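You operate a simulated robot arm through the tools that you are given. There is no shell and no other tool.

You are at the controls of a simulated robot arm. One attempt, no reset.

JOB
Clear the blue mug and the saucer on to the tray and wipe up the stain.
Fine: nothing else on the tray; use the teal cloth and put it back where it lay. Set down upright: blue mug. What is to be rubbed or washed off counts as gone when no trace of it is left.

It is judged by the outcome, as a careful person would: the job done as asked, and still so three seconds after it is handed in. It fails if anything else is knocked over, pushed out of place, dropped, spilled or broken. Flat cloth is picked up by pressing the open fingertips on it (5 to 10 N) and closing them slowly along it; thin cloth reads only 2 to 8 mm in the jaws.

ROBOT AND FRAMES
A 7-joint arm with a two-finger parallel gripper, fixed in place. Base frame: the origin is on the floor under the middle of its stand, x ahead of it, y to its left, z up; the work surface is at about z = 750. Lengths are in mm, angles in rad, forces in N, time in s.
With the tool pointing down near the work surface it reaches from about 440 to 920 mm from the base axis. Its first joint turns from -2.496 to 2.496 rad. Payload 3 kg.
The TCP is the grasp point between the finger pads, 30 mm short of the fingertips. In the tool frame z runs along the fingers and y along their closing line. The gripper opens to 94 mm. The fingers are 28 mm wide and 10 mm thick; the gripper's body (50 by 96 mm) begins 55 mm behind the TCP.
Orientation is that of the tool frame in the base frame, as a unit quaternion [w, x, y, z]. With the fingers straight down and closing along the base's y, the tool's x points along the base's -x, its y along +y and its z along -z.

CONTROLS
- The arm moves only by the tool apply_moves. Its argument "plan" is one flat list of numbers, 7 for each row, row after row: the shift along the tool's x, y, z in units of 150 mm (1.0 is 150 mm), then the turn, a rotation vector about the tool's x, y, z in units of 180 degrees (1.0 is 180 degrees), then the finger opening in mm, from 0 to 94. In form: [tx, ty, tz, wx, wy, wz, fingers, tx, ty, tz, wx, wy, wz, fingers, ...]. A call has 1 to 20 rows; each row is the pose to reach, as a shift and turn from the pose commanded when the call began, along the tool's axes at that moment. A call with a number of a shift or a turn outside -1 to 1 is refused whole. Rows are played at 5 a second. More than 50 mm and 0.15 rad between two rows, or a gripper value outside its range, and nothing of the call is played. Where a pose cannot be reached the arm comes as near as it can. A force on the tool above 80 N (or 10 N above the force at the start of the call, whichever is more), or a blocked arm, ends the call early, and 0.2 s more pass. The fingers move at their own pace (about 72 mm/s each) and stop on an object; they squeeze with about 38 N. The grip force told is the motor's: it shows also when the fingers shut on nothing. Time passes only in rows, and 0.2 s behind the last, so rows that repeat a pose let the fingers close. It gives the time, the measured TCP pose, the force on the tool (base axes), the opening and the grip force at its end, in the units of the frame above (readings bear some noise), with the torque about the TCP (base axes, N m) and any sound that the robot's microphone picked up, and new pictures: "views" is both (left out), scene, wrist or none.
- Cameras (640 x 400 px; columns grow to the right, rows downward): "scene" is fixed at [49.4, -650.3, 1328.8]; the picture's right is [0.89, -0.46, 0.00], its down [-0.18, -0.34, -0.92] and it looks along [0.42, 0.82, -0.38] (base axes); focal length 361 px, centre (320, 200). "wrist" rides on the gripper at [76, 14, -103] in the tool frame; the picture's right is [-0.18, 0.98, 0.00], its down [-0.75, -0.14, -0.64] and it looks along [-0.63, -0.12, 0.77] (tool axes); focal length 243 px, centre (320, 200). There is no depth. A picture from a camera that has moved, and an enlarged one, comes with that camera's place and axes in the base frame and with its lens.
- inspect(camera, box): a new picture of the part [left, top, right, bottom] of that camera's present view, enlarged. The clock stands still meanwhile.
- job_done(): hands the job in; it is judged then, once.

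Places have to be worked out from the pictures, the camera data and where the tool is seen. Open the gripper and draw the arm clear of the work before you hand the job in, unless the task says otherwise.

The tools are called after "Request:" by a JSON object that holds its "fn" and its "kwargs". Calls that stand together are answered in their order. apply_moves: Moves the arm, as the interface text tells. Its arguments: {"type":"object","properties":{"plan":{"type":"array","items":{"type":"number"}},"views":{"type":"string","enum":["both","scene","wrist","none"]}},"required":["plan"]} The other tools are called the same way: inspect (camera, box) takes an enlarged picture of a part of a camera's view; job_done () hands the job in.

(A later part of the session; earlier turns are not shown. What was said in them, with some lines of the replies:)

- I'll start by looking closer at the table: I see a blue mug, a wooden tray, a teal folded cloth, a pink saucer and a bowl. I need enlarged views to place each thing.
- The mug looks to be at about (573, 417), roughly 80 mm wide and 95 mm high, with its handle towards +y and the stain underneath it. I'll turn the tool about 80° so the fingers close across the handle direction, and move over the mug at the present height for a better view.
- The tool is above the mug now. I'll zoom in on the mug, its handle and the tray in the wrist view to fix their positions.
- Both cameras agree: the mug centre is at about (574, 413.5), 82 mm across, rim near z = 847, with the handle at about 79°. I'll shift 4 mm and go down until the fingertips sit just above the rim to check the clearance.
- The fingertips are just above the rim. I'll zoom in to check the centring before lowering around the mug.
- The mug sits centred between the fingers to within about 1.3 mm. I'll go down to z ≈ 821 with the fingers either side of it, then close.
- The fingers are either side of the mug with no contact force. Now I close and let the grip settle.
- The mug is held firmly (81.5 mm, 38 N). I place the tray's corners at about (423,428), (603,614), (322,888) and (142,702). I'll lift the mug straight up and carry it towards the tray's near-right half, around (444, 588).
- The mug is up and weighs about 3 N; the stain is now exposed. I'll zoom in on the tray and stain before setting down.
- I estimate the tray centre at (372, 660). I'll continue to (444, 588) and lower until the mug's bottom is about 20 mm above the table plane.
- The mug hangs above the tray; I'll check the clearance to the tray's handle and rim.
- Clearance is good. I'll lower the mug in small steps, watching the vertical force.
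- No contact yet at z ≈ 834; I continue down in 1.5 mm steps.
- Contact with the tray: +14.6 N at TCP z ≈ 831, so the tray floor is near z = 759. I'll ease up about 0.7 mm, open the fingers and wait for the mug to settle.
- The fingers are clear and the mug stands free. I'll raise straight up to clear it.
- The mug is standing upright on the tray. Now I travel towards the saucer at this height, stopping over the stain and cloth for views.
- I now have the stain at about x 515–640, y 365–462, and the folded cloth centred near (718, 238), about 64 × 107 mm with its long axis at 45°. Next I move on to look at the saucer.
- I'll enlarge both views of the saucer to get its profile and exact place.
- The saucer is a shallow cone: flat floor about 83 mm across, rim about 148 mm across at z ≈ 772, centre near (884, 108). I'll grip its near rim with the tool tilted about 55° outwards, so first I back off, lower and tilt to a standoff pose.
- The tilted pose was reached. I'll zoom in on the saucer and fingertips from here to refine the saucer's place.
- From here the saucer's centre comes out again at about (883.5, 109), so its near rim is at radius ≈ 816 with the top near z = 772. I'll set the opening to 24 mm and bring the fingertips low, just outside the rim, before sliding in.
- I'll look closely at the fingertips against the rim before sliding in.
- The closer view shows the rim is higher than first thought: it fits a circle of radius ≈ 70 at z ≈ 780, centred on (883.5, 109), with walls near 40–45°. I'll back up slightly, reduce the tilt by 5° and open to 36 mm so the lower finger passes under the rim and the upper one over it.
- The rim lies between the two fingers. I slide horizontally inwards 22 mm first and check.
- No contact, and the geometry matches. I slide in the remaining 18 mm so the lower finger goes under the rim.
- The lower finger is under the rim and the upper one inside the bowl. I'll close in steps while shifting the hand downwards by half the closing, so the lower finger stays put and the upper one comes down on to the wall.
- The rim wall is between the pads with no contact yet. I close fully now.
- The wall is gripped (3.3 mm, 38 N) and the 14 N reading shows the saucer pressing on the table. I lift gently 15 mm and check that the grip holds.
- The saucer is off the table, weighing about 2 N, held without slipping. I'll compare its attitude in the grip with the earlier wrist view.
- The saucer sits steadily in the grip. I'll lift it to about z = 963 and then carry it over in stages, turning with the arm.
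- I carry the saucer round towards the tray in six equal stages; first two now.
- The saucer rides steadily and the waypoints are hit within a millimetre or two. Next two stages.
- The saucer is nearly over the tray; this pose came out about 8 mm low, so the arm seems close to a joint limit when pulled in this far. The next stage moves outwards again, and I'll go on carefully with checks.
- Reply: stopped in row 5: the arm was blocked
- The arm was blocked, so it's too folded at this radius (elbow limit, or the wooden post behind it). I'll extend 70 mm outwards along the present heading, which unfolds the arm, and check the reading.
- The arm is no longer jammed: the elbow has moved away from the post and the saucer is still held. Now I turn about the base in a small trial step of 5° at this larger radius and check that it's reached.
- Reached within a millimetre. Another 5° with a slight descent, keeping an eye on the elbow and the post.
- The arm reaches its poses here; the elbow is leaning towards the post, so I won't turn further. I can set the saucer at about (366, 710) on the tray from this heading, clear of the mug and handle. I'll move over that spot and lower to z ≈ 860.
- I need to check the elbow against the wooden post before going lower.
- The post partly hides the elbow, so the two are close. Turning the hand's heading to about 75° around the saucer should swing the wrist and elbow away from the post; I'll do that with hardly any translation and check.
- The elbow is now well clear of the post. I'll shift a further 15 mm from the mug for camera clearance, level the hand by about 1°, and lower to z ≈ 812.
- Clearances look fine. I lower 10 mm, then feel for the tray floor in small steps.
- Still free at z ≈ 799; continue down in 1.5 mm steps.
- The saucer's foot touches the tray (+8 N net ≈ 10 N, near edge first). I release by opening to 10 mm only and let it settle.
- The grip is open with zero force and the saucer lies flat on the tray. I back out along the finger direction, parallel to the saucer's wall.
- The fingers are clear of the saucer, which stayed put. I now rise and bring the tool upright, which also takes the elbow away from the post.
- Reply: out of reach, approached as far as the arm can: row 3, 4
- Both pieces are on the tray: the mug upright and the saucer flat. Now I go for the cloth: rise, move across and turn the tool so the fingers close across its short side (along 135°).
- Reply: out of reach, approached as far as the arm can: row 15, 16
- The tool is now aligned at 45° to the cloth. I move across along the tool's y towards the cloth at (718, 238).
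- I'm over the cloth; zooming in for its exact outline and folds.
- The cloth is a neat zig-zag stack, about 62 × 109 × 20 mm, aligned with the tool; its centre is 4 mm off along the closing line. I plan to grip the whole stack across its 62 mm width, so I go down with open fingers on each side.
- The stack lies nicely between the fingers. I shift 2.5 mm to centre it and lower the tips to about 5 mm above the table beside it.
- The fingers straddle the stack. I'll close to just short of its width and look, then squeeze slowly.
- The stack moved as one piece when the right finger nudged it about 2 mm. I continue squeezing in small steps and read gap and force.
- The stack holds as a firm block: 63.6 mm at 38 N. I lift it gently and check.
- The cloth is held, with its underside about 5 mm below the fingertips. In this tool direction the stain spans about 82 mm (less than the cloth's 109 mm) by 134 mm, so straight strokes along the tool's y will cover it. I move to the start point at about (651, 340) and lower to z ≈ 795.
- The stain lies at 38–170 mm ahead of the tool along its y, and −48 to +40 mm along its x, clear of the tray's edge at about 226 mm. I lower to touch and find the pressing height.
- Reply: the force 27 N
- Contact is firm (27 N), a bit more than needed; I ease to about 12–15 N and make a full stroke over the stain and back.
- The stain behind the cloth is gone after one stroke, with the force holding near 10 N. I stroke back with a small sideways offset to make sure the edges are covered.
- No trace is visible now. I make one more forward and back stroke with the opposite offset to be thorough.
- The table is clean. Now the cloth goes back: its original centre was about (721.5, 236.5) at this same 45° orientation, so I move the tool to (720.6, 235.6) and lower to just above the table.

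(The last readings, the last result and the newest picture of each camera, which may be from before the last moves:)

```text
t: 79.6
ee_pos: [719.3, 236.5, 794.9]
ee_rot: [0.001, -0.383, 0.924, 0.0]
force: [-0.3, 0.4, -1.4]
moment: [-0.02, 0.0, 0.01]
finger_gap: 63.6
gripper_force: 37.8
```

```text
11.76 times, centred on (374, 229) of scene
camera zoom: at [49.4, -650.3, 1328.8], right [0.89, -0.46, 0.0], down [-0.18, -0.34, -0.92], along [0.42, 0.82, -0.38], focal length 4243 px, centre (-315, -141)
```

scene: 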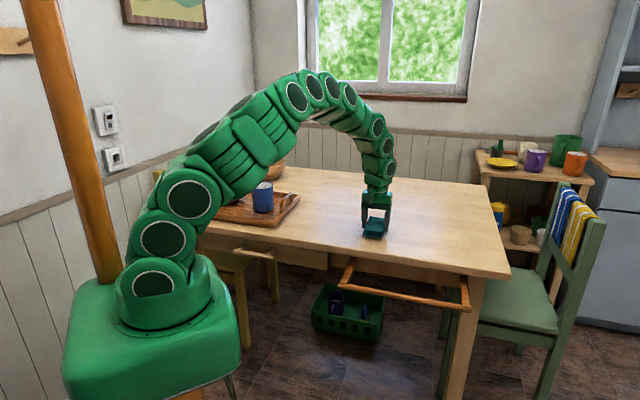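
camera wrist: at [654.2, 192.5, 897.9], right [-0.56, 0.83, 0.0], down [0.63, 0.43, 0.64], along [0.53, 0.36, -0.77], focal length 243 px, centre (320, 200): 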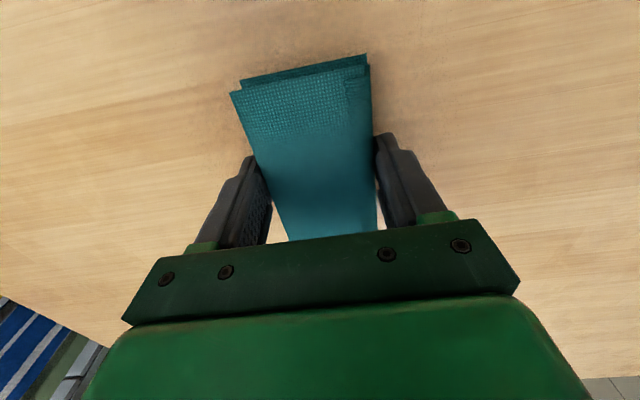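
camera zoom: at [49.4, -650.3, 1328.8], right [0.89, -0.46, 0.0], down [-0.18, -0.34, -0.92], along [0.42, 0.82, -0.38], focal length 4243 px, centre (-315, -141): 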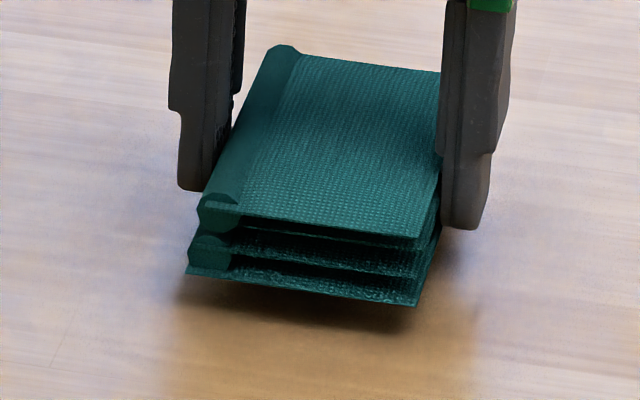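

Comparing with the first enlarged picture, the columns match exactly and the depth is within about 3 mm. I make a 2 mm correction, then lower until the cloth touches.

Request:
{"fn": "apply_moves", "kwargs": {"plan": [0.013, -0.004, 0.03, 0, 0, 0, 58, 0.013, -0.004, 0.058, 0, 0, 0, 58, 0.013, -0.004, 0.058, 0, 0, 0, 58], "views": "none"}}

Request:
{"fn": "apply_moves", "kwargs": {"plan": [0, 0, 0.005, 0, 0, 0, 58, 0, 0, 0.005, 0, 0, 0, 58], "views": "none"}}

Request:
{"fn": "inspect", "kwargs": {"camera": "scene", "box": [350, 212, 398, 246]}}

```text
t: 80.4
ee_pos: [717.4, 234.6, 785.8]
ee_rot: [0.001, -0.383, 0.924, 0.0]
force: [1.1, -0.1, -1.2]
moment: [0.0, 0.0, 0.0]
finger_gap: 63.6
gripper_force: 38.2
```

```text
t: 81.0
ee_pos: [718.7, 235.0, 784.6]
ee_rot: [0.0, -0.383, 0.924, 0.001]
force: [-0.3, 0.7, 0.1]
moment: [0.01, 0.0, 0.01]
finger_gap: 64.0
gripper_force: 38.1
```

```text
11.76 times, centred on (374, 229) of scene
camera zoom: at [49.4, -650.3, 1328.8], right [0.89, -0.46, 0.0], down [-0.18, -0.34, -0.92], along [0.42, 0.82, -0.38], focal length 4243 px, centre (-315, -141)
```

zoom: 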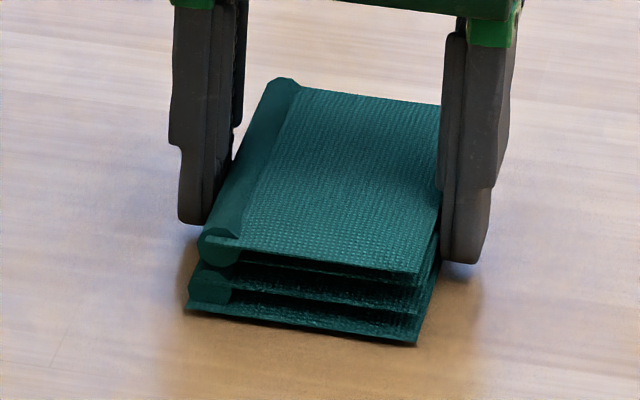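

The cloth's corners now coincide with the original picture to within 1–2 pixels (about half a millimetre). I lower a last fraction to make sure it's seated, then open slowly.

Request:
{"fn": "apply_moves", "kwargs": {"plan": [0, 0, 0.003, 0, 0, 0, 58, 0, 0, 0.003, 0, 0, 0, 66, 0, 0, 0.003, 0, 0, 0, 72, 0, 0, 0.003, 0, 0, 0, 82, 0, 0, 0.003, 0, 0, 0, 94, 0, 0, 0.003, 0, 0, 0, 94], "views": "wrist"}}

Request:
{"fn": "inspect", "kwargs": {"camera": "scene", "box": [350, 212, 398, 246]}}

```text
t: 82.4
ee_pos: [718.4, 235.2, 783.7]
ee_rot: [0.002, -0.383, 0.924, 0.001]
force: [0.2, 0.2, -0.1]
moment: [0.0, 0.01, 0.04]
finger_gap: 93.8
gripper_force: 0.1
camera wrist: at [653.8, 191.3, 886.7], right [-0.56, 0.83, 0.0], down [0.63, 0.43, 0.64], along [0.53, 0.36, -0.77], focal length 243 px, centre (320, 200)
```

wrist: 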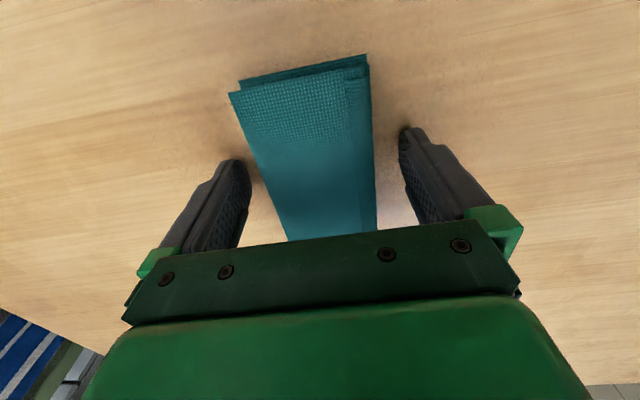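

```text
11.76 times, centred on (374, 229) of scene
camera zoom: at [49.4, -650.3, 1328.8], right [0.89, -0.46, 0.0], down [-0.18, -0.34, -0.92], along [0.42, 0.82, -0.38], focal length 4243 px, centre (-315, -141)
```

zoom: 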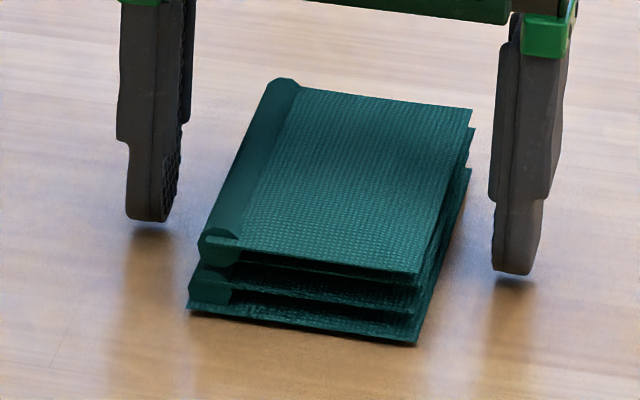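

The cloth is released exactly where it lay. I raise the arm straight up to clear it and look over the whole table.

Request:
{"fn": "apply_moves", "kwargs": {"plan": [0, 0, -0.1, 0, 0, 0, 94, 0, 0, -0.25, 0, 0, 0, 94, 0, 0, -0.45, 0, 0, 0, 94, 0, 0, -0.7, 0, 0, 0, 94, 0, 0, -0.95, 0, 0, 0, 94], "views": "none"}}

Request:
{"fn": "apply_moves", "kwargs": {"plan": [0, 0.1, -0.15, 0, 0, 0, 94, 0, 0.3, -0.25, 0, 0, 0, 94, 0, 0.5, -0.25, 0, 0, 0, 94, 0, 0.7, -0.25, 0, 0, 0, 94, 0, 0.7, -0.25, 0, 0, 0, 94], "views": "both"}}

Request:
{"fn": "inspect", "kwargs": {"camera": "scene", "box": [180, 130, 340, 240]}}

Request:
{"fn": "inspect", "kwargs": {"camera": "scene", "box": [270, 170, 430, 270]}}

Request:
{"fn": "inspect", "kwargs": {"camera": "wrist", "box": [200, 0, 640, 200]}}

```text
t: 83.6
ee_pos: [718.8, 233.1, 925.5]
ee_rot: [0.0, -0.382, 0.924, 0.0]
force: [-0.1, 0.1, 0.4]
moment: [-0.01, 0.0, 0.01]
finger_gap: 94.1
gripper_force: 0.1
```

```text
t: 84.8
ee_pos: [646.0, 309.7, 961.7]
ee_rot: [0.0, -0.382, 0.924, 0.001]
force: [-0.1, -0.6, -0.3]
moment: [-0.03, 0.02, 0.0]
finger_gap: 94.1
gripper_force: 0.1
camera wrist: at [581.6, 265.2, 1065.8], right [-0.56, 0.83, 0.0], down [0.63, 0.43, 0.64], along [0.53, 0.36, -0.77], focal length 243 px, centre (320, 200)
```

scene: 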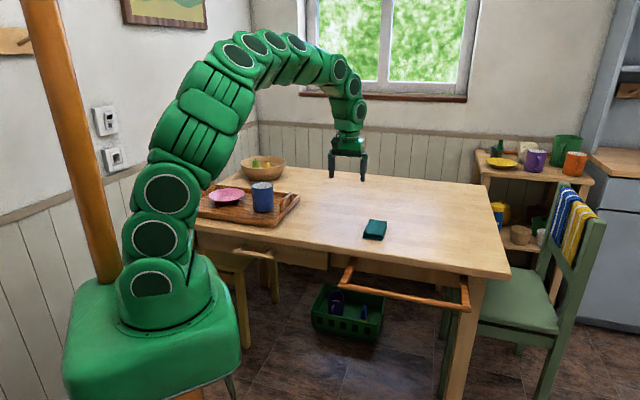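
wrist: 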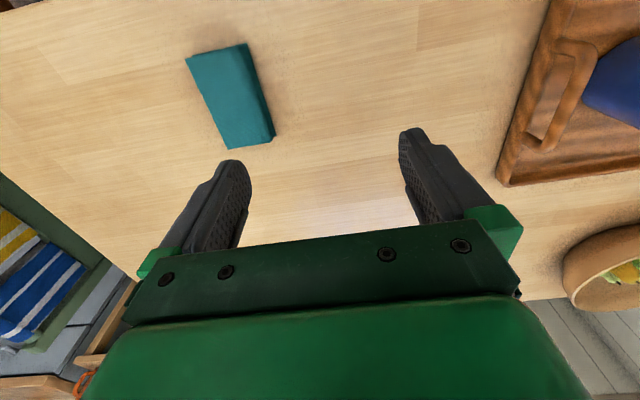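

```text
3.64 times, centred on (260, 185) of scene
camera zoom: at [49.4, -650.3, 1328.8], right [0.89, -0.46, 0.0], down [-0.18, -0.34, -0.92], along [0.42, 0.82, -0.38], focal length 1312 px, centre (538, 254)
```

zoom: 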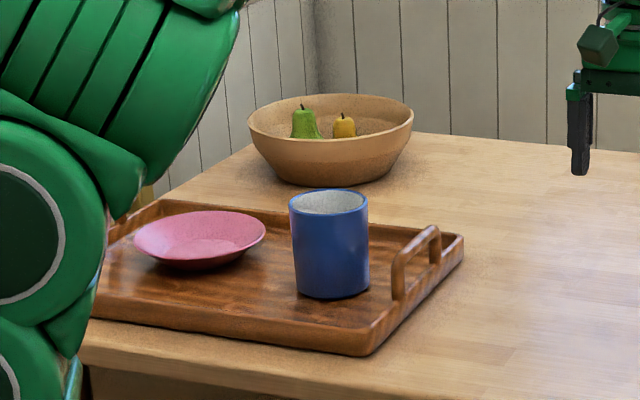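

```text
4.00 times, centred on (350, 220) of scene
camera zoom: at [49.4, -650.3, 1328.8], right [0.89, -0.46, 0.0], down [-0.18, -0.34, -0.92], along [0.42, 0.82, -0.38], focal length 1443 px, centre (200, 120)
```

zoom: 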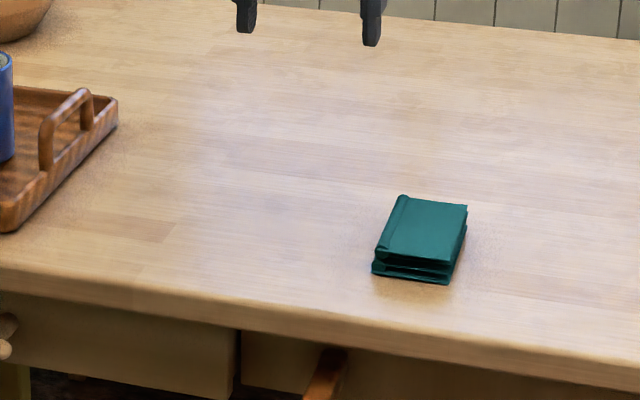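

```text
1.45 times, centred on (420, 100) of wrist
camera zoom: at [581.6, 265.2, 1065.8], right [-0.56, 0.83, 0.0], down [0.63, 0.43, 0.64], along [0.53, 0.36, -0.77], focal length 353 px, centre (174, 346)
```

zoom: 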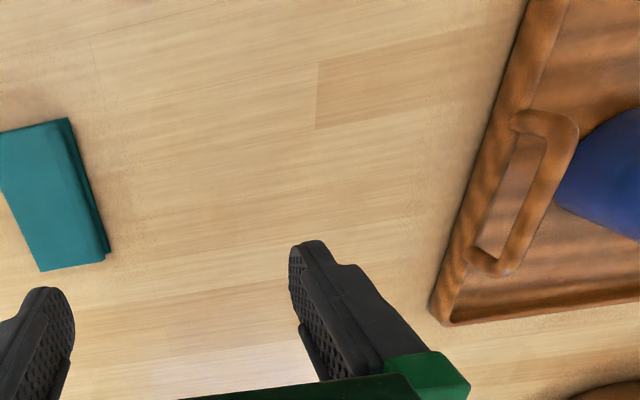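

Stain gone, cloth back, mug and saucer on the tray. A last close look at the saucer and mug to be sure they rest flat and free before handing in.

Request:
{"fn": "inspect", "kwargs": {"camera": "scene", "box": [200, 165, 310, 235]}}

Request:
{"fn": "apply_moves", "kwargs": {"plan": [0, 0, -0.15, 0, 0, 0, 94, 0, 0, -0.3, 0, 0, 0, 94, 0, 0, -0.4, 0, 0, 0, 94, 0, 0, -0.4, 0, 0, 0, 94], "views": "both"}}

```text
5.71 times, centred on (255, 200) of scene
camera zoom: at [49.4, -650.3, 1328.8], right [0.89, -0.46, 0.0], down [-0.18, -0.34, -0.92], along [0.42, 0.82, -0.38], focal length 2061 px, centre (691, 200)
```

zoom: 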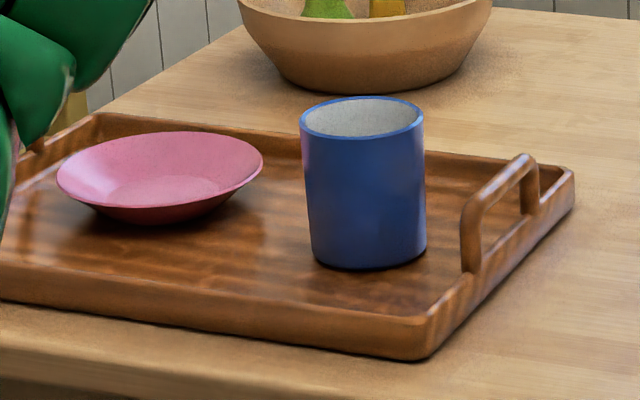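

```text
t: 85.8
ee_pos: [645.3, 308.6, 1022.6]
ee_rot: [0.002, -0.383, 0.924, 0.0]
force: [0.2, 0.2, -0.4]
moment: [-0.01, 0.04, -0.03]
finger_gap: 93.7
gripper_force: 0.1
camera wrist: at [579.8, 264.5, 1126.9], right [-0.56, 0.83, 0.0], down [0.63, 0.43, 0.64], along [0.53, 0.36, -0.77], focal length 243 px, centre (320, 200)
```

scene: 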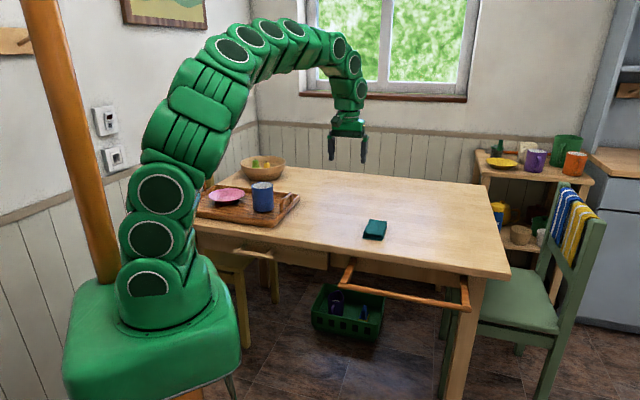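
wrist: 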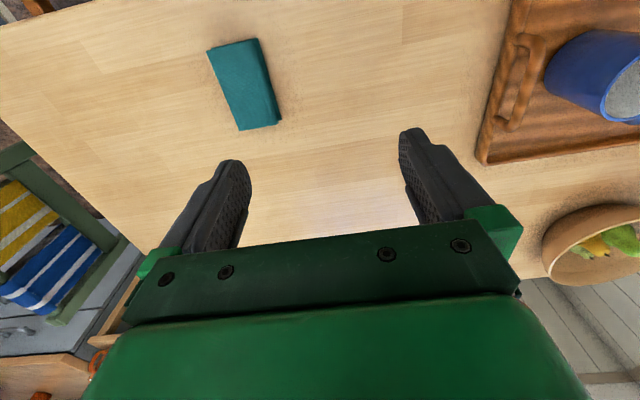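

The mug stands upright and the saucer lies flat on the tray, with nothing else on it. The stain has left no trace, and the teal cloth is back in its place. The gripper is open and the arm is well above the table, so I hand in the job.

Request:
{"fn": "job_done", "kwargs": {}}

```text
The job is handed in.
```

The job is done and handed in; I haven't been told the verdict.

- **Tray:** the blue mug stands upright and the saucer lies flat. Nothing else is on the tray.
- **Stain:** I wiped the spot with the teal cloth in four strokes, and the close-up pictures show no trace left.
- **Cloth:** it is back where it lay, still folded. Its outline matches the first picture to within about half a millimetre.
- **Arm:** while I carried the saucer over, the arm was blocked once, either by its own reach limit or by the wooden post behind it. I backed it off and went another way. Nothing in the pictures looks moved, knocked or spilled.

The gripper was open and the arm clear above the table when I handed in.
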